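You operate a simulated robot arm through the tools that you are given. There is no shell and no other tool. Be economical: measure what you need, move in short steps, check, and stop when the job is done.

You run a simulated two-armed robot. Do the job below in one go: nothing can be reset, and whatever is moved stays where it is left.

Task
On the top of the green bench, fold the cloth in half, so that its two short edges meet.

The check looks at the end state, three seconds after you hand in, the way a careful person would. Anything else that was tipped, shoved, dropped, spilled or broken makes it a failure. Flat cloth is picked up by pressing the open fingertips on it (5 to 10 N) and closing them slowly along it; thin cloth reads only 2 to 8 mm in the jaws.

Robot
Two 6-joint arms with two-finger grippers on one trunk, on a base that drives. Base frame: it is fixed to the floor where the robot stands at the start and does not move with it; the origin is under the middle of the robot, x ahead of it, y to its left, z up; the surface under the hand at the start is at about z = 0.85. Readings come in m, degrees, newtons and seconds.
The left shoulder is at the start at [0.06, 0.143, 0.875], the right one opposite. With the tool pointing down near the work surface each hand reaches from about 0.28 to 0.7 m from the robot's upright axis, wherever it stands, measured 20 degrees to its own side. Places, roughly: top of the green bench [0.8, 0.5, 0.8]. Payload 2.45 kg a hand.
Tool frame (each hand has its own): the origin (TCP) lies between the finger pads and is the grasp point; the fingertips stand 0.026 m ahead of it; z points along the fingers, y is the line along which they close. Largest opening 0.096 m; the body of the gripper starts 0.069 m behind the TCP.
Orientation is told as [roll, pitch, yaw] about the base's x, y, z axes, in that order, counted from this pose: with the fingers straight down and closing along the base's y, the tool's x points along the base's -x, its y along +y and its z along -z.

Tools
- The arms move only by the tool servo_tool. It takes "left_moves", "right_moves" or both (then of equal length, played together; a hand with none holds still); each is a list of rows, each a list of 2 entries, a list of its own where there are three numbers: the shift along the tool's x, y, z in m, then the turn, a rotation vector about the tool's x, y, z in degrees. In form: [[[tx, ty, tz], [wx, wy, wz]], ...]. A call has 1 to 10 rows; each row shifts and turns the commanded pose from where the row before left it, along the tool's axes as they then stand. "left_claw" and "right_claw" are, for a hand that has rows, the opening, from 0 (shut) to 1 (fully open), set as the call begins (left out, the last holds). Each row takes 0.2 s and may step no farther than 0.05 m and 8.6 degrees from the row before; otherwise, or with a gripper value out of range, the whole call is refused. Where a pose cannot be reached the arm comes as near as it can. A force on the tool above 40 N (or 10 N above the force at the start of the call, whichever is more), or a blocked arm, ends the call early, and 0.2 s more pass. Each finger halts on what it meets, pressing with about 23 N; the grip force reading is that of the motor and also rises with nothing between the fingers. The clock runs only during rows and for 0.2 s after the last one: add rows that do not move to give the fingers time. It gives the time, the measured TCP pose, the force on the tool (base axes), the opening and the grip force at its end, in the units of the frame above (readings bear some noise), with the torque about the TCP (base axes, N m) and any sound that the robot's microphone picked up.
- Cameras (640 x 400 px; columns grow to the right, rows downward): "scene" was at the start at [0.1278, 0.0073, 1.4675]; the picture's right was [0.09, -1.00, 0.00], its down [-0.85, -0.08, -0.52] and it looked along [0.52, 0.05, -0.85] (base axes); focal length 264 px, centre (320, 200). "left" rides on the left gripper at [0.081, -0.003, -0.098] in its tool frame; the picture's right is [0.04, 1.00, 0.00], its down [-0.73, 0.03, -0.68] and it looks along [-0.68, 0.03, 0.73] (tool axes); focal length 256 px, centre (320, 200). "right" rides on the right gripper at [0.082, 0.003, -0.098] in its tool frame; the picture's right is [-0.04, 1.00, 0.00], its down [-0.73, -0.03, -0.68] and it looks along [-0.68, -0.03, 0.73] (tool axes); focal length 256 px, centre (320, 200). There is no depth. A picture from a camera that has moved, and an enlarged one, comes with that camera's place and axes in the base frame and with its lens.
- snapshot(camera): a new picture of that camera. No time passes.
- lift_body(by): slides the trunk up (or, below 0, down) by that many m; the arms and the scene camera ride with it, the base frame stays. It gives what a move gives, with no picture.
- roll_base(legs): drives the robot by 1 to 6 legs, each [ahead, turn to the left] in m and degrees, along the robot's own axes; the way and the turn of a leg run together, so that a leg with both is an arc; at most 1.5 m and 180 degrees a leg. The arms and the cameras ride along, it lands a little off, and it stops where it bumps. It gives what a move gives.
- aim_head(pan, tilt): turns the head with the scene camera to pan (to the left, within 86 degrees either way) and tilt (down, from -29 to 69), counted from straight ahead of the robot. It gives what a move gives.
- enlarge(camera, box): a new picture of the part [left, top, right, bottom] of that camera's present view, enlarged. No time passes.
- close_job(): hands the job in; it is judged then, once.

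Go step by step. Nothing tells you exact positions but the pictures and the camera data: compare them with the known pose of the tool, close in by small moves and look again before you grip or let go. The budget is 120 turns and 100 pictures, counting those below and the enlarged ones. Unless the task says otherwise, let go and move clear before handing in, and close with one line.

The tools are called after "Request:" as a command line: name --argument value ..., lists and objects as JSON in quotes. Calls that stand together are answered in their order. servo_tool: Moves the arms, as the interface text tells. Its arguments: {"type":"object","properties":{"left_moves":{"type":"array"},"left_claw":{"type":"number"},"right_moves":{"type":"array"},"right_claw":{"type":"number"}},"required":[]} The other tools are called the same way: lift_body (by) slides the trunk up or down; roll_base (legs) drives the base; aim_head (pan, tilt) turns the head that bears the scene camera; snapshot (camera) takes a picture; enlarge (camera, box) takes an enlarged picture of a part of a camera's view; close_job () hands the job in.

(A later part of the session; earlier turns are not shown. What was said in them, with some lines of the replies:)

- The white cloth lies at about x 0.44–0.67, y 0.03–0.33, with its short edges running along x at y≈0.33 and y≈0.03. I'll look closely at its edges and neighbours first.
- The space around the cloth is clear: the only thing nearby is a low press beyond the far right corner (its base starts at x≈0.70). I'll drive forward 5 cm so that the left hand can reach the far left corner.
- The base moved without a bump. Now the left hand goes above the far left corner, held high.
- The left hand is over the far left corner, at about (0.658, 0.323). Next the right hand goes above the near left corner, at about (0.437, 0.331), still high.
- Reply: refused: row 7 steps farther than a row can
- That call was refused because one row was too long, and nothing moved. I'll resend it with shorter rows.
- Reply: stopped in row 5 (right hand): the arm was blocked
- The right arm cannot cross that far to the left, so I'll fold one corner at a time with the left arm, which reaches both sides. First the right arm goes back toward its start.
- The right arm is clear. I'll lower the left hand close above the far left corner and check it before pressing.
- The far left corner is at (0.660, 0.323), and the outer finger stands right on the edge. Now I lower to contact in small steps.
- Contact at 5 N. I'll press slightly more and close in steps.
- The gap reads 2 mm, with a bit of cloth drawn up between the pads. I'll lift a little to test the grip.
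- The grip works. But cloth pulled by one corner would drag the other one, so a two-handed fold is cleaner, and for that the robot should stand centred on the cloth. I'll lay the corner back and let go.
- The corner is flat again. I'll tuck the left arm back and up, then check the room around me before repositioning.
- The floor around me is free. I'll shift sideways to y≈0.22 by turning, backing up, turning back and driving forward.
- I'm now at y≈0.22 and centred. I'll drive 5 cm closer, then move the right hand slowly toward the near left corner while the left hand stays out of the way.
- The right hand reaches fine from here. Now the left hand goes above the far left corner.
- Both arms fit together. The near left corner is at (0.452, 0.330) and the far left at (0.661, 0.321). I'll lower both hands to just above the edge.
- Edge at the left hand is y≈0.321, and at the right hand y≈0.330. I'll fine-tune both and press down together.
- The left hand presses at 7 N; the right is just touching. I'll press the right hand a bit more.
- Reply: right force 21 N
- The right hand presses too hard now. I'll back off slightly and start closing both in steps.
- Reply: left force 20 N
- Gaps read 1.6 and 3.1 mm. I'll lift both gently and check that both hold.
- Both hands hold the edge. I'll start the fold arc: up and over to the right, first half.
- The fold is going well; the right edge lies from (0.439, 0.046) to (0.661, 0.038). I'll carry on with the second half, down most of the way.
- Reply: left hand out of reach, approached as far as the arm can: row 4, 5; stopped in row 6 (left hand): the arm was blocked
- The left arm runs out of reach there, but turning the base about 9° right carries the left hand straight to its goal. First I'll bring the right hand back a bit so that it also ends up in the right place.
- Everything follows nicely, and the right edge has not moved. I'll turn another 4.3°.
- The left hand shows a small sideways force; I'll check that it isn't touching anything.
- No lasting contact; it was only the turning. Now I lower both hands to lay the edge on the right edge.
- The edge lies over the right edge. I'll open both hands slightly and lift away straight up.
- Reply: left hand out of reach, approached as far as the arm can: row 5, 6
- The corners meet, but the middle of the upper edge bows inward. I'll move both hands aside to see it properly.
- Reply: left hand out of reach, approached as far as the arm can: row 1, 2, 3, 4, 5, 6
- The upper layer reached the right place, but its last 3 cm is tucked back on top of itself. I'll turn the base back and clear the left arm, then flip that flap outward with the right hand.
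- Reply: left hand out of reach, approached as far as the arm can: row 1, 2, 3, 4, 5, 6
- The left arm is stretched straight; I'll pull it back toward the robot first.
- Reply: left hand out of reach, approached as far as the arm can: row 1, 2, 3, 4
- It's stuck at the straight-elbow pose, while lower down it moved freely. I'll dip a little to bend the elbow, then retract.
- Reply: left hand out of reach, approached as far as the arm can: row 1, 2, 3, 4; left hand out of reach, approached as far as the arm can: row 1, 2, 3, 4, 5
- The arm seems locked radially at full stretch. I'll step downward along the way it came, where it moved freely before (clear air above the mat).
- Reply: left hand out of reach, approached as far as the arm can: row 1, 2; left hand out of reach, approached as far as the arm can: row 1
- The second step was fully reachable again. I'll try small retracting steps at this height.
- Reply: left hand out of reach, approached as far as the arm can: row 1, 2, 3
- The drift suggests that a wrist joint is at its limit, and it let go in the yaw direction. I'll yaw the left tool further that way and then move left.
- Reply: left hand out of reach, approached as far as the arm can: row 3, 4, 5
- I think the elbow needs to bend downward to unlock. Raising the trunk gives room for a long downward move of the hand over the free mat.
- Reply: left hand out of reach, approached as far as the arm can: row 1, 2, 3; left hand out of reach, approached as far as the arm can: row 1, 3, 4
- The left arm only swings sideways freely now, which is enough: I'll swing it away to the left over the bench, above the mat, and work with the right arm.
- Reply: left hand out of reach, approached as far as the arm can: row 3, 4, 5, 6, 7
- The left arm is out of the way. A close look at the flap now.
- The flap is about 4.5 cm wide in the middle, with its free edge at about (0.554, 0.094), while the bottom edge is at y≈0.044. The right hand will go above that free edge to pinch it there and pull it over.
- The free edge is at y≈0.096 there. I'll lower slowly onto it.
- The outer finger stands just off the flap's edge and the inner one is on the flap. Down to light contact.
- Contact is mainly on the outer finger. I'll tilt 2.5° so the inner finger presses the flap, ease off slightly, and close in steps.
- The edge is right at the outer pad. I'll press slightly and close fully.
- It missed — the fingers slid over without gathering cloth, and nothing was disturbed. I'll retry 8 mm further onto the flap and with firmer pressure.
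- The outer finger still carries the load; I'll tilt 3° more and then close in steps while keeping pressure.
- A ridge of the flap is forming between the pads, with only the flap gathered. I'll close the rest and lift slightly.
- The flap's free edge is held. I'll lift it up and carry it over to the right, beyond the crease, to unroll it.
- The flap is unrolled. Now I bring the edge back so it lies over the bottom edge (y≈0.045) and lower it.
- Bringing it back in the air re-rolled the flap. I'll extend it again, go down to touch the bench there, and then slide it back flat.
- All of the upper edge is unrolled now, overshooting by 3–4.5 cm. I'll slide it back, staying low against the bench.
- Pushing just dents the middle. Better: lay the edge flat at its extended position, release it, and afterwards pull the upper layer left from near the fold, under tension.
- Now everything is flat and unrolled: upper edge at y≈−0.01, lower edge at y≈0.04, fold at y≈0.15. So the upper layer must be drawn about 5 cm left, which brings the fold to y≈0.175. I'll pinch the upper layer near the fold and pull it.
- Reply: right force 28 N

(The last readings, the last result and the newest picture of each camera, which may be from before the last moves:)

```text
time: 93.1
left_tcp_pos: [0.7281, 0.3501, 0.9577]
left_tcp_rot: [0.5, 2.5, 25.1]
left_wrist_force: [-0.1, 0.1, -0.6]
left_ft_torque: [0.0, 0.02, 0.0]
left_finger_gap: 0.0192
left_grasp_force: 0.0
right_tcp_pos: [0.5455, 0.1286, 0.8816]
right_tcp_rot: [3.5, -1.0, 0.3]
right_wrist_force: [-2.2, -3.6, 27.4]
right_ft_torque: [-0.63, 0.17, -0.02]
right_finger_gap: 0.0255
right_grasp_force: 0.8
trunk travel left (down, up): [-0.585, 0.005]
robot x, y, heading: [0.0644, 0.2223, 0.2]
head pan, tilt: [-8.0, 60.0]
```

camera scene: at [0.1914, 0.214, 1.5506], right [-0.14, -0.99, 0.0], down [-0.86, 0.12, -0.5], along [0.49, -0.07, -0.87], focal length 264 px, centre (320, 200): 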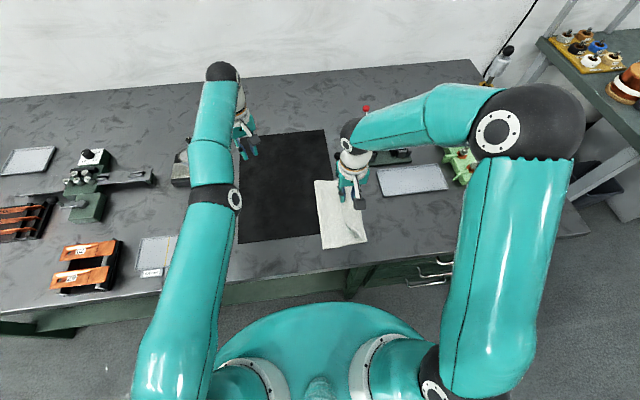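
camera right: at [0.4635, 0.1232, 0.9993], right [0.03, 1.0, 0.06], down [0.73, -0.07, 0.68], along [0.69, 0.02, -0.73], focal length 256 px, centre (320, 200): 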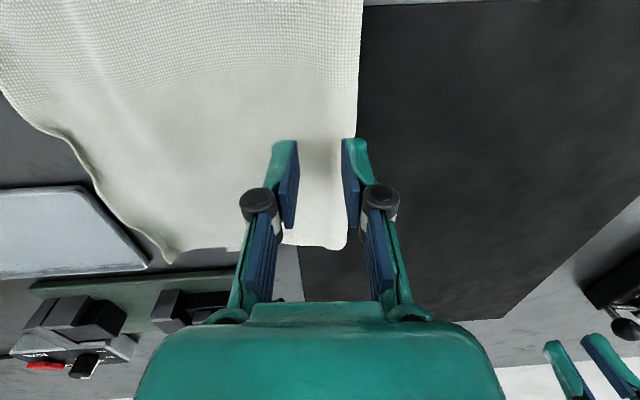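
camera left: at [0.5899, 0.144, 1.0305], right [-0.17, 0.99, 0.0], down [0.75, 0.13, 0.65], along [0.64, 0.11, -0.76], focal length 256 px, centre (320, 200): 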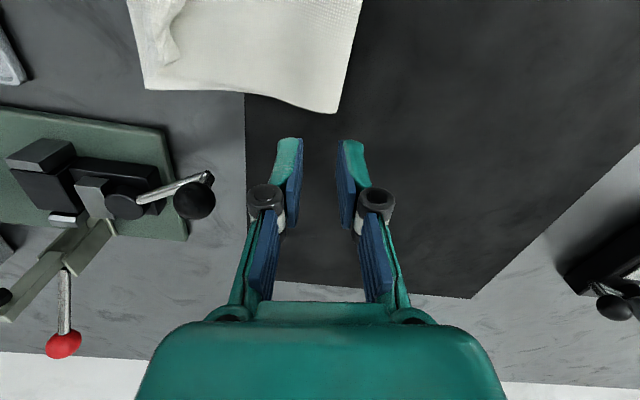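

Too firm and on one finger; I'll ease up, level slightly and close.

Request:
servo_tool --right_moves '[[[0, 0, -0.0012], [2, 0, 0]], [[0, 0, 0], [0, 0, 0]]]'

Request:
servo_tool --right_moves '[[[0, 0, 0], [0, 0, 0]]]' --right_claw 0.18

Request:
servo_tool --right_moves '[[[0, 0, 0], [0, 0, 0]]]' --right_claw 0.12

Request:
servo_tool --right_moves '[[[0, 0, 0], [0, 0, 0]]]' --right_claw 0.06

Request:
servo_tool --right_moves '[[[0, 0, 0], [0, 0, 0]], [[0, 0, 0], [0, 0, 0]]]' --right_claw 0.0

Request:
servo_tool --right_moves '[[[0, 0, -0.01], [0, 0, 0]], [[0, 0.003, -0.006], [0, 0, 0]], [[0, 0, 0], [0, 0, 0]]]'

Request:
snapshot --camera "right"

```text
time: 93.7
left_tcp_pos: [0.7292, 0.3499, 0.9564]
left_tcp_rot: [0.5, 2.4, 25.2]
left_wrist_force: [0.1, -0.3, 0.4]
left_ft_torque: [0.01, -0.02, -0.03]
left_finger_gap: 0.0192
left_grasp_force: 0.1
right_tcp_pos: [0.5472, 0.1297, 0.8809]
right_tcp_rot: [1.5, -0.7, 0.4]
right_wrist_force: [0.2, -0.6, 15.5]
right_ft_torque: [-0.34, 0.1, 0.0]
right_finger_gap: 0.0234
right_grasp_force: 0.0
trunk travel left (down, up): [-0.585, 0.005]
robot x, y, heading: [0.0648, 0.2232, -0.2]
head pan, tilt: [-8.0, 60.0]
```

```text
time: 94.1
left_tcp_pos: [0.7299, 0.3494, 0.9577]
left_tcp_rot: [0.5, 2.4, 25.1]
left_wrist_force: [0.3, -0.3, -0.2]
left_ft_torque: [0.01, 0.01, -0.01]
left_finger_gap: 0.0191
left_grasp_force: 0.1
right_tcp_pos: [0.5445, 0.1298, 0.8805]
right_tcp_rot: [1.4, -0.7, 0.3]
right_wrist_force: [-0.6, -1.8, 16.8]
right_ft_torque: [-0.25, 0.08, -0.02]
right_finger_gap: 0.0174
right_grasp_force: 0.3
trunk travel left (down, up): [-0.585, 0.005]
robot x, y, heading: [0.0669, 0.2218, -0.0]
head pan, tilt: [-8.0, 60.0]
```

```text
time: 94.5
left_tcp_pos: [0.7291, 0.3513, 0.958]
left_tcp_rot: [0.6, 2.4, 25.2]
left_wrist_force: [-0.3, 0.1, 0.2]
left_ft_torque: [0.01, 0.01, -0.02]
left_finger_gap: 0.0191
left_grasp_force: 0.0
right_tcp_pos: [0.5463, 0.1304, 0.881]
right_tcp_rot: [1.5, -0.7, 0.4]
right_wrist_force: [-0.6, -0.5, 11.0]
right_ft_torque: [-0.14, 0.07, 0.01]
right_finger_gap: 0.0109
right_grasp_force: 0.0
trunk travel left (down, up): [-0.585, 0.005]
robot x, y, heading: [0.0701, 0.2255, 0.3]
head pan, tilt: [-8.0, 60.0]
```

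```text
time: 94.9
left_tcp_pos: [0.73, 0.3502, 0.9559]
left_tcp_rot: [0.5, 2.6, 25.2]
left_wrist_force: [-0.7, 0.5, -0.2]
left_ft_torque: [0.02, 0.04, 0.01]
left_finger_gap: 0.0192
left_grasp_force: 0.0
right_tcp_pos: [0.5462, 0.1302, 0.8804]
right_tcp_rot: [1.6, -0.6, 0.5]
right_wrist_force: [-1.4, 0.2, 5.3]
right_ft_torque: [0.0, 0.07, -0.02]
right_finger_gap: 0.0049
right_grasp_force: 0.1
trunk travel left (down, up): [-0.585, 0.005]
robot x, y, heading: [0.0663, 0.2238, -0.0]
head pan, tilt: [-8.0, 60.0]
```

```text
time: 95.5
left_tcp_pos: [0.7299, 0.3514, 0.9561]
left_tcp_rot: [0.6, 2.4, 25.2]
left_wrist_force: [0.1, -0.8, -1.0]
left_ft_torque: [-0.01, -0.02, 0.04]
left_finger_gap: 0.0193
left_grasp_force: 0.1
right_tcp_pos: [0.5454, 0.1296, 0.8815]
right_tcp_rot: [1.5, -0.6, 0.4]
right_wrist_force: [0.0, 0.1, 0.6]
right_ft_torque: [0.03, 0.07, 0.0]
right_finger_gap: 0.0036
right_grasp_force: 22.0
trunk travel left (down, up): [-0.585, 0.005]
robot x, y, heading: [0.0665, 0.2198, -0.1]
head pan, tilt: [-8.0, 60.0]
```

```text
time: 96.3
left_tcp_pos: [0.7304, 0.3509, 0.9573]
left_tcp_rot: [0.6, 2.5, 25.2]
left_wrist_force: [0.4, -0.2, -0.2]
left_ft_torque: [0.02, -0.02, 0.02]
left_finger_gap: 0.0192
left_grasp_force: 0.1
right_tcp_pos: [0.5464, 0.1333, 0.8986]
right_tcp_rot: [1.6, -0.6, 0.5]
right_wrist_force: [0.2, 0.7, -0.9]
right_ft_torque: [0.01, 0.03, 0.01]
right_finger_gap: 0.0038
right_grasp_force: 27.9
trunk travel left (down, up): [-0.585, 0.005]
robot x, y, heading: [0.0629, 0.2221, 0.1]
head pan, tilt: [-8.0, 60.0]
```

```text
21 pictures are left
camera right: at [0.4631, 0.1334, 0.9957], right [0.03, 1.0, 0.03], down [0.73, -0.04, 0.69], along [0.69, 0.0, -0.73], focal length 256 px, centre (320, 200)
```

right: 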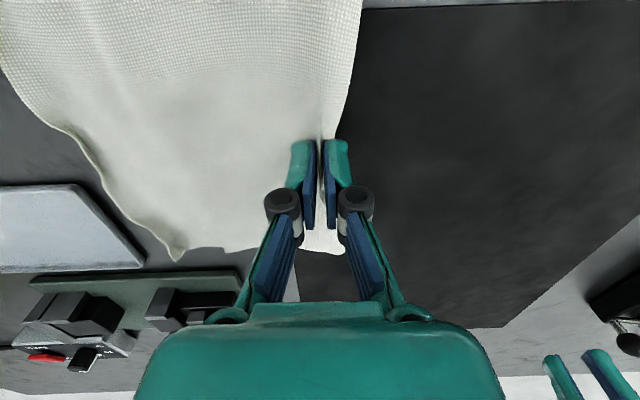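

Gripped. I'll pull it 3.5 cm left, low above the surface, and check.

Request:
servo_tool --right_moves '[[[0, 0.008, 0], [0, 0, 0]], [[0, 0.008, 0], [0, 0, 0]], [[0, 0.008, 0], [0, 0, 0]], [[0, 0.008, 0], [0, 0, 0]], [[0, 0, 0], [0, 0, 0]]]'

Request:
enlarge --camera "scene" --box '[280, 140, 420, 260]'

```text
time: 97.5
left_tcp_pos: [0.7297, 0.3502, 0.9565]
left_tcp_rot: [0.5, 2.5, 25.2]
left_wrist_force: [-0.2, 0.2, 0.7]
left_ft_torque: [-0.01, 0.01, 0.0]
left_finger_gap: 0.0194
left_grasp_force: 0.1
right_tcp_pos: [0.5467, 0.1652, 0.898]
right_tcp_rot: [1.6, -0.7, 0.4]
right_wrist_force: [0.4, 0.2, -0.4]
right_ft_torque: [-0.03, -0.01, -0.02]
right_finger_gap: 0.0043
right_grasp_force: 27.8
trunk travel left (down, up): [-0.585, 0.005]
robot x, y, heading: [0.0617, 0.2245, 0.3]
head pan, tilt: [-8.0, 60.0]
```

```text
3.33 times, centred on (350, 200) of scene
camera zoom: at [0.1914, 0.2137, 1.5506], right [-0.14, -0.99, 0.0], down [-0.86, 0.12, -0.5], along [0.49, -0.07, -0.87], focal length 878 px, centre (220, 200)
```

zoom: 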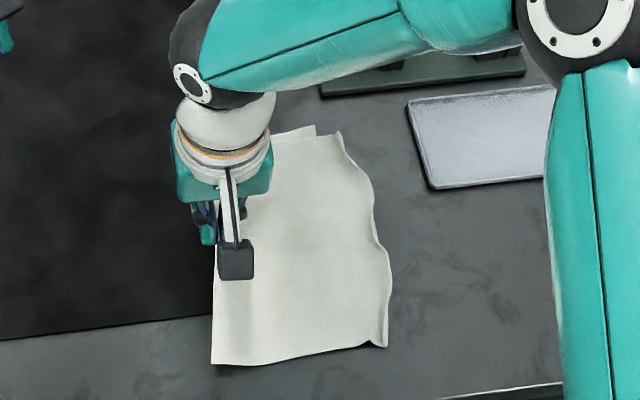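

The upper layer slid left relative to the lower one; about 2 cm of overhang is left. I'll pull 2.5 cm more.

Request:
servo_tool --right_moves '[[[0, 0.006, 0], [0, 0, 0]], [[0, 0.006, 0], [0, 0, 0]], [[0, 0.006, 0], [0, 0, 0]], [[0, 0.006, 0], [0, 0, 0]], [[0, 0, 0], [0, 0, 0]]]'

Request:
enlarge --camera "scene" --box '[280, 140, 420, 260]'

```text
time: 98.7
left_tcp_pos: [0.7307, 0.3501, 0.9566]
left_tcp_rot: [0.6, 2.5, 25.1]
left_wrist_force: [0.8, 0.2, -0.1]
left_ft_torque: [0.01, 0.03, -0.03]
left_finger_gap: 0.0191
left_grasp_force: 0.0
right_tcp_pos: [0.5458, 0.1881, 0.8984]
right_tcp_rot: [1.5, -0.7, 0.5]
right_wrist_force: [0.1, 1.3, -1.3]
right_ft_torque: [-0.08, -0.02, 0.01]
right_finger_gap: 0.0042
right_grasp_force: 27.8
trunk travel left (down, up): [-0.585, 0.005]
robot x, y, heading: [0.0694, 0.2254, -0.0]
head pan, tilt: [-8.0, 60.0]
```

```text
3.33 times, centred on (350, 200) of scene
camera zoom: at [0.1915, 0.2137, 1.5505], right [-0.14, -0.99, 0.0], down [-0.86, 0.12, -0.5], along [0.49, -0.07, -0.87], focal length 878 px, centre (220, 200)
```

zoom: 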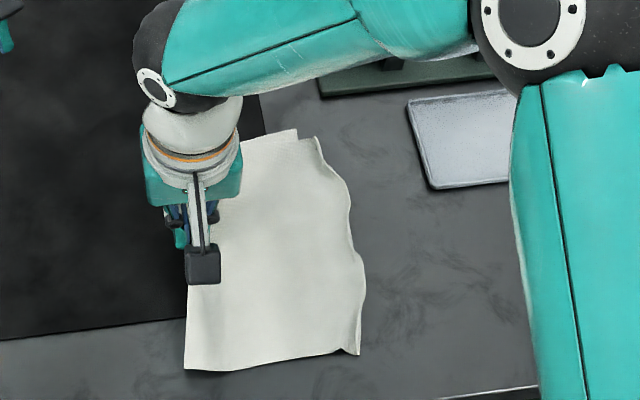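

The whole cloth now slides, so I'll stop, lower, release, and take stock.

Request:
servo_tool --right_moves '[[[0, 0, 0.008], [0, 0, 0]], [[0, 0, 0.004], [0, 0, 0]], [[0, 0, 0], [0, 0, 0]]]'

Request:
servo_tool --right_moves '[[[0, 0, 0], [0, 0, 0]], [[0, 0, 0], [0, 0, 0]], [[0, 0, -0.02], [0, 0, 0]], [[0, 0, -0.04], [0, 0, 0]], [[0, -0.03, -0.03], [0, 0, 0]], [[0, -0.045, 0], [0, 0, 0]], [[0, -0.045, 0], [0, 0, 0]], [[0, -0.045, 0], [0, 0, 0]], [[0, -0.045, 0], [0, 0, 0]], [[0, -0.045, 0], [0, 0, 0]]]' --right_claw 0.15

Request:
enlarge --camera "scene" --box '[270, 150, 390, 250]'

Request:
snapshot --camera "right"

```text
time: 99.5
left_tcp_pos: [0.7295, 0.3499, 0.9561]
left_tcp_rot: [0.7, 2.4, 25.3]
left_wrist_force: [0.1, -0.4, -0.4]
left_ft_torque: [0.01, -0.01, -0.05]
left_finger_gap: 0.019
left_grasp_force: 0.1
right_tcp_pos: [0.5451, 0.188, 0.8865]
right_tcp_rot: [1.4, -0.6, 0.3]
right_wrist_force: [-0.5, -0.7, 2.6]
right_ft_torque: [0.0, -0.01, -0.01]
right_finger_gap: 0.0005
right_grasp_force: 20.5
trunk travel left (down, up): [-0.585, 0.005]
robot x, y, heading: [0.0652, 0.2203, -0.2]
head pan, tilt: [-8.0, 60.0]
```

```text
time: 101.7
left_tcp_pos: [0.7297, 0.3489, 0.9565]
left_tcp_rot: [0.7, 2.5, 25.2]
left_wrist_force: [0.4, 0.2, 0.3]
left_ft_torque: [0.03, -0.01, 0.01]
left_finger_gap: 0.0191
left_grasp_force: 0.0
right_tcp_pos: [0.5492, -0.0694, 0.9672]
right_tcp_rot: [1.5, -0.7, 0.6]
right_wrist_force: [0.0, -0.5, 0.3]
right_ft_torque: [0.01, 0.02, 0.03]
right_finger_gap: 0.0142
right_grasp_force: 0.0
trunk travel left (down, up): [-0.585, 0.005]
robot x, y, heading: [0.0663, 0.2232, -0.1]
head pan, tilt: [-8.0, 60.0]
```

```text
4.00 times, centred on (330, 200) of scene
camera zoom: at [0.1914, 0.2129, 1.5506], right [-0.14, -0.99, 0.0], down [-0.86, 0.12, -0.5], along [0.49, -0.07, -0.87], focal length 1054 px, centre (280, 200)
```

zoom: 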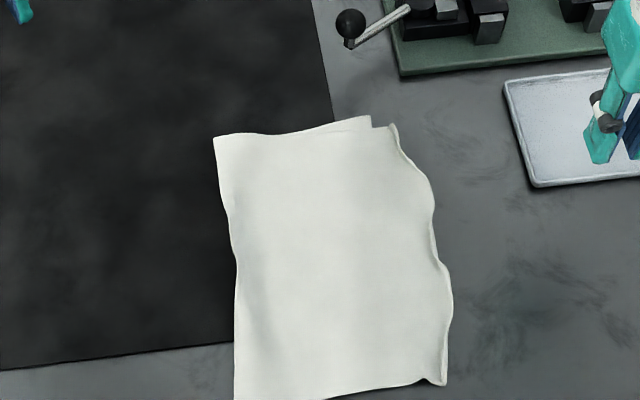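

```text
17 pictures are left
camera right: at [0.4656, -0.0688, 1.0648], right [0.03, 1.0, 0.03], down [0.73, -0.04, 0.69], along [0.69, 0.0, -0.73], focal length 256 px, centre (320, 200)
```

right: 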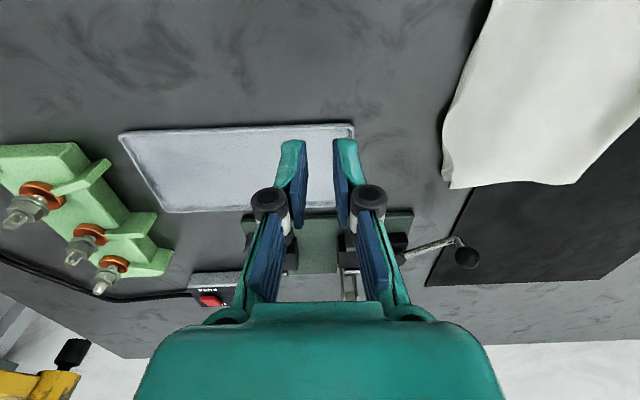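

Corners are now within about 1.5 cm, with the upper edge overhanging (about 3 cm at the bowed middle). One more pull of the upper layer, gripping farther from the fold (y≈0.155).

Request:
servo_tool --right_moves '[[[0, 0.034, -0.02], [0, 0, 0]], [[0, 0.045, 0], [0, 0, 0]], [[0, 0.045, 0], [0, 0, 0]], [[0, 0.045, 0], [0, 0, 0]], [[0, 0.045, 0], [0, 0, 0]], [[0, 0.01, 0.03], [1, 0, 0]], [[0, 0, 0.04], [0, 0, 0]], [[0, 0, 0.026], [0, 0, 0]], [[0, 0, 0.006], [0, 0, 0]], [[0, 0, 0.002], [0, 0, 0]]]' --right_claw 0.25

Request:
servo_tool --right_moves '[[[0, 0, 0.001], [0, 0, 0]], [[0, 0, 0], [0, 0, 0]]]'

```text
time: 103.9
left_tcp_pos: [0.7278, 0.3499, 0.9568]
left_tcp_rot: [0.6, 2.5, 25.2]
left_wrist_force: [-0.1, -0.5, -0.7]
left_ft_torque: [-0.01, 0.0, 0.01]
left_finger_gap: 0.0194
left_grasp_force: 0.1
right_tcp_pos: [0.5473, 0.1564, 0.8914]
right_tcp_rot: [0.5, -0.8, 0.4]
right_wrist_force: [-0.2, 0.9, -0.3]
right_ft_torque: [-0.01, -0.01, 0.01]
right_finger_gap: 0.024
right_grasp_force: 0.0
trunk travel left (down, up): [-0.585, 0.005]
robot x, y, heading: [0.0634, 0.219, -0.1]
head pan, tilt: [-8.0, 60.0]
```

```text
time: 104.5
left_tcp_pos: [0.7293, 0.3507, 0.9569]
left_tcp_rot: [0.6, 2.5, 25.2]
left_wrist_force: [0.3, -0.4, -0.6]
left_ft_torque: [0.0, 0.03, -0.05]
left_finger_gap: 0.0194
left_grasp_force: 0.2
right_tcp_pos: [0.5461, 0.1566, 0.8913]
right_tcp_rot: [0.5, -0.6, 0.4]
right_wrist_force: [-0.3, 0.1, -0.6]
right_ft_torque: [-0.02, -0.02, -0.03]
right_finger_gap: 0.0244
right_grasp_force: 0.0
trunk travel left (down, up): [-0.585, 0.005]
robot x, y, heading: [0.0671, 0.2196, 0.3]
head pan, tilt: [-8.0, 60.0]
```

Request:
servo_tool --right_moves '[[[0, 0, 0.005], [0, 0, 0]], [[0, 0, 0.002], [0, 0, 0]], [[0, 0, 0.0015], [0, 0, 0]], [[0, 0, 0], [0, 0, 0]]]'

```text
time: 105.5
left_tcp_pos: [0.7306, 0.3506, 0.9556]
left_tcp_rot: [0.6, 2.5, 25.2]
left_wrist_force: [0.0, -0.4, 0.5]
left_ft_torque: [0.0, 0.03, 0.01]
left_finger_gap: 0.0191
left_grasp_force: 0.0
right_tcp_pos: [0.548, 0.1553, 0.8834]
right_tcp_rot: [0.5, -0.7, 0.5]
right_wrist_force: [-0.4, -0.4, 0.0]
right_ft_torque: [0.03, 0.02, 0.02]
right_finger_gap: 0.0241
right_grasp_force: 0.0
trunk travel left (down, up): [-0.585, 0.005]
robot x, y, heading: [0.0638, 0.2202, 0.1]
head pan, tilt: [-8.0, 60.0]
```

Request:
servo_tool --right_moves '[[[0, 0, 0.0015], [0, 0, 0]], [[0, 0, 0.0008], [0, 0, 0]], [[0, 0, 0], [0, 0, 0]]]'

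```text
time: 106.3
left_tcp_pos: [0.7306, 0.3504, 0.9567]
left_tcp_rot: [0.6, 2.5, 25.2]
left_wrist_force: [0.6, -0.3, 0.7]
left_ft_torque: [-0.01, -0.02, 0.01]
left_finger_gap: 0.0189
left_grasp_force: 0.2
right_tcp_pos: [0.5467, 0.1561, 0.8819]
right_tcp_rot: [0.5, -0.6, 0.3]
right_wrist_force: [1.3, -0.5, 3.8]
right_ft_torque: [-0.09, -0.05, 0.04]
right_finger_gap: 0.0246
right_grasp_force: 0.3
trunk travel left (down, up): [-0.585, 0.005]
robot x, y, heading: [0.0622, 0.2192, -0.1]
head pan, tilt: [-8.0, 60.0]
```

Contact at 4 N. A little more pressure, then close and pull.

Request:
servo_tool --right_moves '[[[0, 0, 0.0008], [0, 0, 0]], [[0, 0, 0], [0, 0, 0]]]' --right_claw 0.2

Request:
servo_tool --right_moves '[[[0, 0, 0.0003], [0, 0, 0]]]' --right_claw 0.14

Request:
servo_tool --right_moves '[[[0, 0, 0.0003], [0, 0, 0]]]' --right_claw 0.08

Request:
servo_tool --right_moves '[[[0, 0, 0], [0, 0, 0]], [[0, 0, 0], [0, 0, 0]]]' --right_claw 0.0

Request:
servo_tool --right_moves '[[[0, 0, -0.012], [0, 0, 0]], [[0, 0.004, -0.004], [0, 0, 0]], [[0, 0.006, 0], [0, 0, 0]], [[0, 0, 0], [0, 0, 0]]]'

Request:
enlarge --camera "scene" --box '[270, 150, 390, 250]'

```text
time: 106.9
left_tcp_pos: [0.7293, 0.3502, 0.9569]
left_tcp_rot: [0.5, 2.4, 25.2]
left_wrist_force: [-0.3, 0.4, 0.5]
left_ft_torque: [0.02, -0.05, -0.01]
left_finger_gap: 0.0195
left_grasp_force: 0.1
right_tcp_pos: [0.5463, 0.1573, 0.8815]
right_tcp_rot: [0.5, -0.8, 0.3]
right_wrist_force: [-1.4, -1.1, 12.0]
right_ft_torque: [-0.08, 0.07, -0.04]
right_finger_gap: 0.0192
right_grasp_force: 0.0
trunk travel left (down, up): [-0.585, 0.005]
robot x, y, heading: [0.0667, 0.2218, -0.0]
head pan, tilt: [-8.0, 60.0]
```

```text
time: 107.3
left_tcp_pos: [0.729, 0.3509, 0.9569]
left_tcp_rot: [0.5, 2.5, 25.3]
left_wrist_force: [-0.1, 0.7, -0.6]
left_ft_torque: [0.02, -0.01, 0.03]
left_finger_gap: 0.0191
left_grasp_force: 0.0
right_tcp_pos: [0.5469, 0.156, 0.8811]
right_tcp_rot: [0.5, -0.8, 0.4]
right_wrist_force: [-1.7, -1.0, 18.3]
right_ft_torque: [-0.17, 0.13, 0.0]
right_finger_gap: 0.0128
right_grasp_force: 0.1
trunk travel left (down, up): [-0.585, 0.005]
robot x, y, heading: [0.0623, 0.222, 0.1]
head pan, tilt: [-8.0, 60.0]
```

```text
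time: 107.7
left_tcp_pos: [0.7294, 0.3498, 0.9567]
left_tcp_rot: [0.4, 2.4, 25.2]
left_wrist_force: [0.1, 0.0, -0.1]
left_ft_torque: [0.01, -0.01, 0.04]
left_finger_gap: 0.0193
left_grasp_force: 0.0
right_tcp_pos: [0.5478, 0.1567, 0.8815]
right_tcp_rot: [0.4, -0.7, 0.3]
right_wrist_force: [-0.8, -2.8, 23.4]
right_ft_torque: [-0.16, 0.15, 0.02]
right_finger_gap: 0.006
right_grasp_force: 0.1
trunk travel left (down, up): [-0.585, 0.005]
robot x, y, heading: [0.0686, 0.2235, -0.1]
head pan, tilt: [-8.0, 60.0]
```

```text
time: 108.3
left_tcp_pos: [0.7289, 0.3508, 0.9569]
left_tcp_rot: [0.4, 2.4, 25.2]
left_wrist_force: [0.3, -1.1, -0.2]
left_ft_torque: [0.02, 0.01, 0.04]
left_finger_gap: 0.0194
left_grasp_force: 0.1
right_tcp_pos: [0.5477, 0.1566, 0.8795]
right_tcp_rot: [0.5, -0.9, 0.3]
right_wrist_force: [1.9, 2.9, 26.3]
right_ft_torque: [0.14, -0.05, 0.02]
right_finger_gap: 0.0029
right_grasp_force: 23.2
trunk travel left (down, up): [-0.585, 0.005]
robot x, y, heading: [0.0645, 0.227, -0.0]
head pan, tilt: [-8.0, 60.0]
```

```text
time: 109.3
left_tcp_pos: [0.7305, 0.3496, 0.9566]
left_tcp_rot: [0.6, 2.5, 25.2]
left_wrist_force: [0.0, 0.6, -0.1]
left_ft_torque: [-0.02, -0.05, 0.01]
left_finger_gap: 0.0193
left_grasp_force: 0.0
right_tcp_pos: [0.5461, 0.1656, 0.895]
right_tcp_rot: [0.4, -0.5, 0.3]
right_wrist_force: [-0.7, 1.3, -0.6]
right_ft_torque: [0.04, 0.01, -0.05]
right_finger_gap: 0.0032
right_grasp_force: 28.5
trunk travel left (down, up): [-0.585, 0.005]
robot x, y, heading: [0.0641, 0.2216, 0.2]
head pan, tilt: [-8.0, 60.0]
```

```text
4.00 times, centred on (330, 200) of scene
camera zoom: at [0.1913, 0.2136, 1.5506], right [-0.14, -0.99, 0.0], down [-0.86, 0.12, -0.5], along [0.49, -0.07, -0.87], focal length 1054 px, centre (280, 200)
```

zoom: 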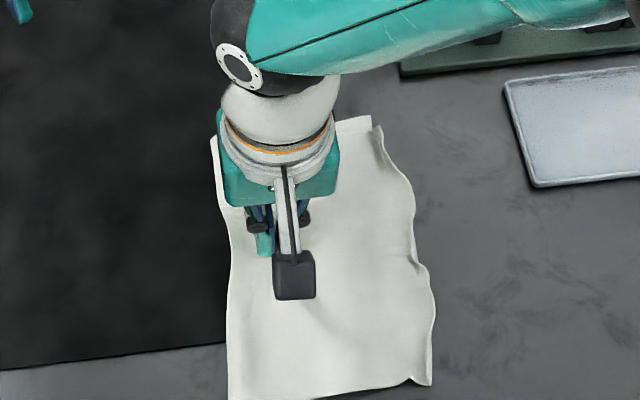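

That works: only the upper layer moves now. About 1 cm more, then lower and release.

Request:
servo_tool --right_moves '[[[0, 0.005, 0], [0, 0, 0]], [[0, 0.006, 0], [0, 0, 0]], [[0, 0, 0.005], [0, 0, 0]], [[0, 0, 0], [0, 0, 0]]]'

Request:
enlarge --camera "scene" --box '[270, 150, 390, 250]'

```text
time: 110.3
left_tcp_pos: [0.73, 0.3501, 0.9566]
left_tcp_rot: [0.6, 2.5, 25.2]
left_wrist_force: [0.9, -0.3, -0.3]
left_ft_torque: [0.03, -0.01, -0.01]
left_finger_gap: 0.0191
left_grasp_force: 0.1
right_tcp_pos: [0.5486, 0.1771, 0.8911]
right_tcp_rot: [0.5, -0.7, 0.4]
right_wrist_force: [0.3, 0.7, 1.4]
right_ft_torque: [0.01, 0.04, -0.01]
right_finger_gap: 0.0011
right_grasp_force: 22.3
trunk travel left (down, up): [-0.585, 0.005]
robot x, y, heading: [0.0652, 0.2219, 0.2]
head pan, tilt: [-8.0, 60.0]
```

```text
4.00 times, centred on (330, 200) of scene
camera zoom: at [0.1913, 0.2138, 1.5506], right [-0.14, -0.99, 0.0], down [-0.86, 0.12, -0.5], along [0.49, -0.07, -0.87], focal length 1054 px, centre (280, 200)
```

zoom: 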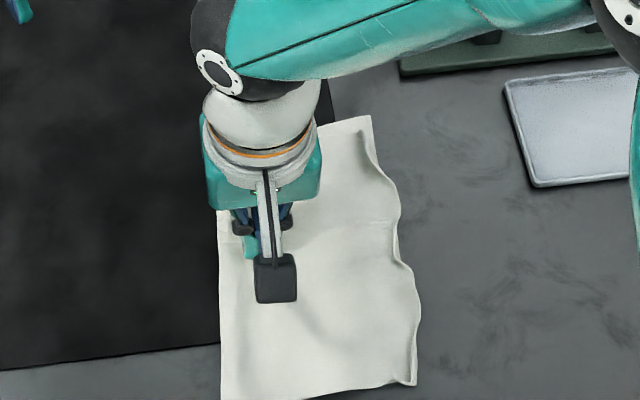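

The edges now nearly coincide. Lower, release and withdraw.

Request:
servo_tool --right_moves '[[[0, 0, 0.003], [0, 0, 0]], [[0, 0, 0], [0, 0, 0]]]'

Request:
servo_tool --right_moves '[[[0, 0, 0], [0, 0, 0]], [[0, 0, 0], [0, 0, 0]], [[0, 0, -0.02], [0, 0, 0]], [[0, 0, -0.04], [0, 0, 0]], [[0, -0.03, -0.03], [0, 0, 0]], [[0, -0.045, 0], [0, 0, 0]], [[0, -0.045, 0], [0, 0, 0]], [[0, -0.045, 0], [0, 0, 0]], [[0, -0.03, 0], [0, 0, 0]], [[0, 0, 0], [0, 0, 0]]]' --right_claw 0.12

Request:
enlarge --camera "scene" --box '[290, 160, 380, 260]'

Request:
enlarge --camera "right" --box '[360, 0, 640, 200]'

```text
time: 110.9
left_tcp_pos: [0.7312, 0.3507, 0.9571]
left_tcp_rot: [0.6, 2.4, 25.1]
left_wrist_force: [0.3, 0.7, -0.3]
left_ft_torque: [-0.02, -0.01, 0.02]
left_finger_gap: 0.0192
left_grasp_force: 0.0
right_tcp_pos: [0.5484, 0.1764, 0.8883]
right_tcp_rot: [0.5, -0.8, 0.5]
right_wrist_force: [0.5, 1.1, 1.5]
right_ft_torque: [-0.04, -0.03, -0.04]
right_finger_gap: 0.0014
right_grasp_force: 21.2
trunk travel left (down, up): [-0.585, 0.005]
robot x, y, heading: [0.0648, 0.2166, 0.0]
head pan, tilt: [-8.0, 60.0]
```

```text
time: 113.1
left_tcp_pos: [0.7301, 0.3509, 0.9549]
left_tcp_rot: [0.4, 2.4, 25.3]
left_wrist_force: [-0.7, 0.1, 0.1]
left_ft_torque: [0.0, 0.0, 0.0]
left_finger_gap: 0.0189
left_grasp_force: 0.0
right_tcp_pos: [0.5468, -0.0165, 0.9761]
right_tcp_rot: [0.4, -0.6, 0.5]
right_wrist_force: [0.8, -0.2, -0.5]
right_ft_torque: [0.0, -0.04, 0.01]
right_finger_gap: 0.0116
right_grasp_force: 0.1
trunk travel left (down, up): [-0.585, 0.005]
robot x, y, heading: [0.0649, 0.223, 0.1]
head pan, tilt: [-8.0, 60.0]
```

```text
4.00 times, centred on (335, 210) of scene
camera zoom: at [0.1915, 0.214, 1.5506], right [-0.14, -0.99, 0.0], down [-0.86, 0.12, -0.5], along [0.49, -0.07, -0.87], focal length 1054 px, centre (260, 160)
```

zoom: 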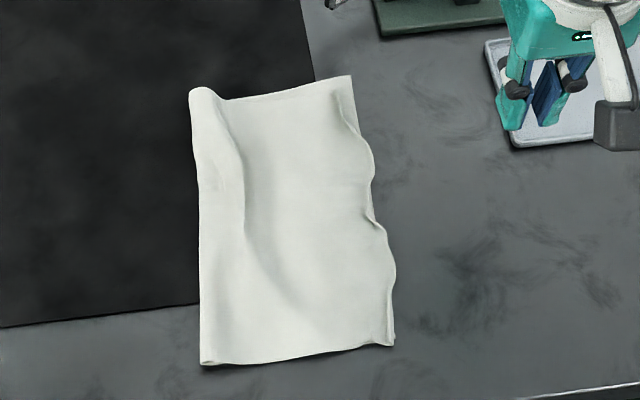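

```text
2.00 times, centred on (500, 100) of right
camera zoom: at [0.462, -0.0143, 1.0738], right [0.03, 1.0, 0.01], down [0.73, -0.03, 0.69], along [0.69, -0.02, -0.73], focal length 512 px, centre (-40, 400)
```

zoom: 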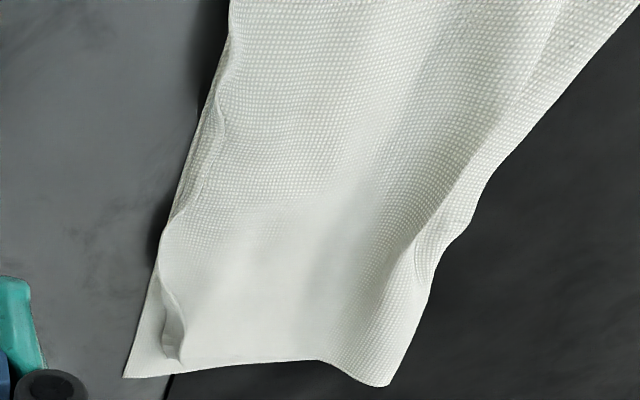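

The two short edges now meet within about a centimetre. I'll gently press down the loose roll along the fold with closed fingertips so it lies flatter.

Request:
servo_tool --right_moves '[[[0, 0.04, 0], [0, 0, 0]], [[0, 0.045, 0], [0, 0, 0]], [[0, 0.045, 0], [0, 0, 0]], [[0, 0.045, 0], [0, 0, 0]], [[0, 0.027, 0.02], [0, 0, 0]], [[0, 0, 0.03], [0, 0, 0]], [[0, 0, 0.02], [0, 0, 0]], [[0, 0, 0.015], [0, 0, 0]], [[0, 0, 0.006], [0, 0, 0]], [[0, 0, 0], [0, 0, 0]]]' --right_claw 0.0

Request:
servo_tool --right_moves '[[[0, 0, -0.03], [0, 0, 0]], [[-0.05, 0, 0], [0, 0, 0]], [[0, 0, 0.015], [0, 0, 0]], [[0, 0, 0.015], [0, 0, 0]], [[0, 0, -0.03], [0, 0, 0]], [[0.05, 0, 0], [0, 0, 0]], [[0.05, 0, 0], [0, 0, 0]], [[0, 0, 0.015], [0, 0, 0]], [[0, 0, 0.015], [0, 0, 0]], [[0, 0, -0.04], [0, 0, 0]]]'

Request:
servo_tool --right_moves '[[[0, 0, -0.04], [0, 0, 0]], [[0, -0.04, 0], [0, 0, 0]], [[0, -0.045, 0], [0, 0, 0]], [[0, -0.045, 0], [0, 0, 0]], [[0, -0.045, 0], [0, 0, 0]], [[0, -0.045, 0], [0, 0, 0]], [[0, -0.045, 0], [0, 0, 0]], [[0, 0, 0], [0, 0, 0]]]'

Request:
enlarge --camera "scene" --box '[290, 160, 380, 260]'

```text
time: 115.3
left_tcp_pos: [0.7302, 0.3489, 0.9563]
left_tcp_rot: [0.6, 2.5, 25.2]
left_wrist_force: [0.2, -0.3, -0.6]
left_ft_torque: [0.01, -0.01, 0.0]
left_finger_gap: 0.0194
left_grasp_force: 0.0
right_tcp_pos: [0.5456, 0.1851, 0.8856]
right_tcp_rot: [0.5, -0.7, 0.3]
right_wrist_force: [-0.6, 1.0, 2.4]
right_ft_torque: [0.0, 0.02, -0.01]
right_finger_gap: 0.0
right_grasp_force: 23.0
trunk travel left (down, up): [-0.585, 0.005]
robot x, y, heading: [0.064, 0.2227, 0.2]
head pan, tilt: [-8.0, 60.0]
```

```text
time: 117.5
left_tcp_pos: [0.7287, 0.3501, 0.9569]
left_tcp_rot: [0.5, 2.4, 25.2]
left_wrist_force: [-0.4, 0.7, 0.0]
left_ft_torque: [0.0, -0.03, -0.01]
left_finger_gap: 0.0193
left_grasp_force: 0.0
right_tcp_pos: [0.4971, 0.1833, 0.9264]
right_tcp_rot: [0.5, -0.8, 0.4]
right_wrist_force: [0.1, 0.3, 0.0]
right_ft_torque: [0.0, -0.01, -0.04]
right_finger_gap: 0.0
right_grasp_force: 23.4
trunk travel left (down, up): [-0.585, 0.005]
robot x, y, heading: [0.0683, 0.2219, 0.0]
head pan, tilt: [-8.0, 60.0]
```

```text
time: 119.3
left_tcp_pos: [0.73, 0.3506, 0.9563]
left_tcp_rot: [0.5, 2.5, 25.2]
left_wrist_force: [0.3, 0.7, 0.0]
left_ft_torque: [0.01, 0.02, -0.04]
left_finger_gap: 0.0191
left_grasp_force: 0.0
right_tcp_pos: [0.4969, -0.0788, 0.9603]
right_tcp_rot: [0.5, -0.7, 0.4]
right_wrist_force: [0.1, -0.4, -0.4]
right_ft_torque: [-0.03, -0.03, 0.0]
right_finger_gap: 0.0
right_grasp_force: 22.7
trunk travel left (down, up): [-0.585, 0.005]
robot x, y, heading: [0.0654, 0.2187, 0.0]
head pan, tilt: [-8.0, 60.0]
```

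```text
4.00 times, centred on (335, 210) of scene
camera zoom: at [0.1916, 0.2143, 1.5505], right [-0.14, -0.99, 0.0], down [-0.86, 0.12, -0.5], along [0.49, -0.07, -0.87], focal length 1054 px, centre (260, 160)
```

zoom: 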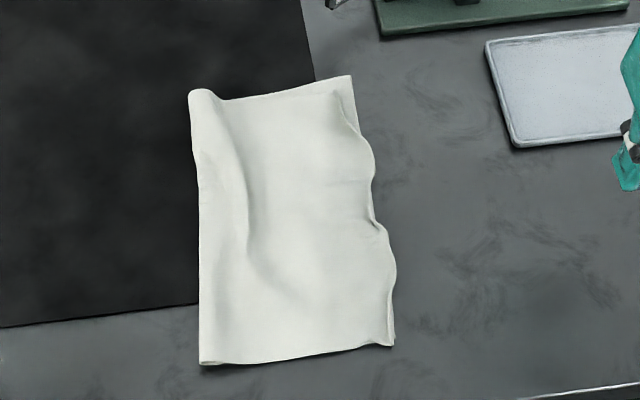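

The two short edges meet, the cloth lies flat with both hands clear, and nothing else was moved. Handing in.

Request:
close_job

```text
The job is handed in.
```

The cloth is folded in half on the green bench. Its two short edges meet to within about 1 cm, going by the camera pictures. A low, soft roll is left along the fold because it sprang back when I pressed it. The whole cloth also ended up a few centimetres to the left of where it started. Both hands have let go and are clear, and I saw nothing else on the bench disturbed.
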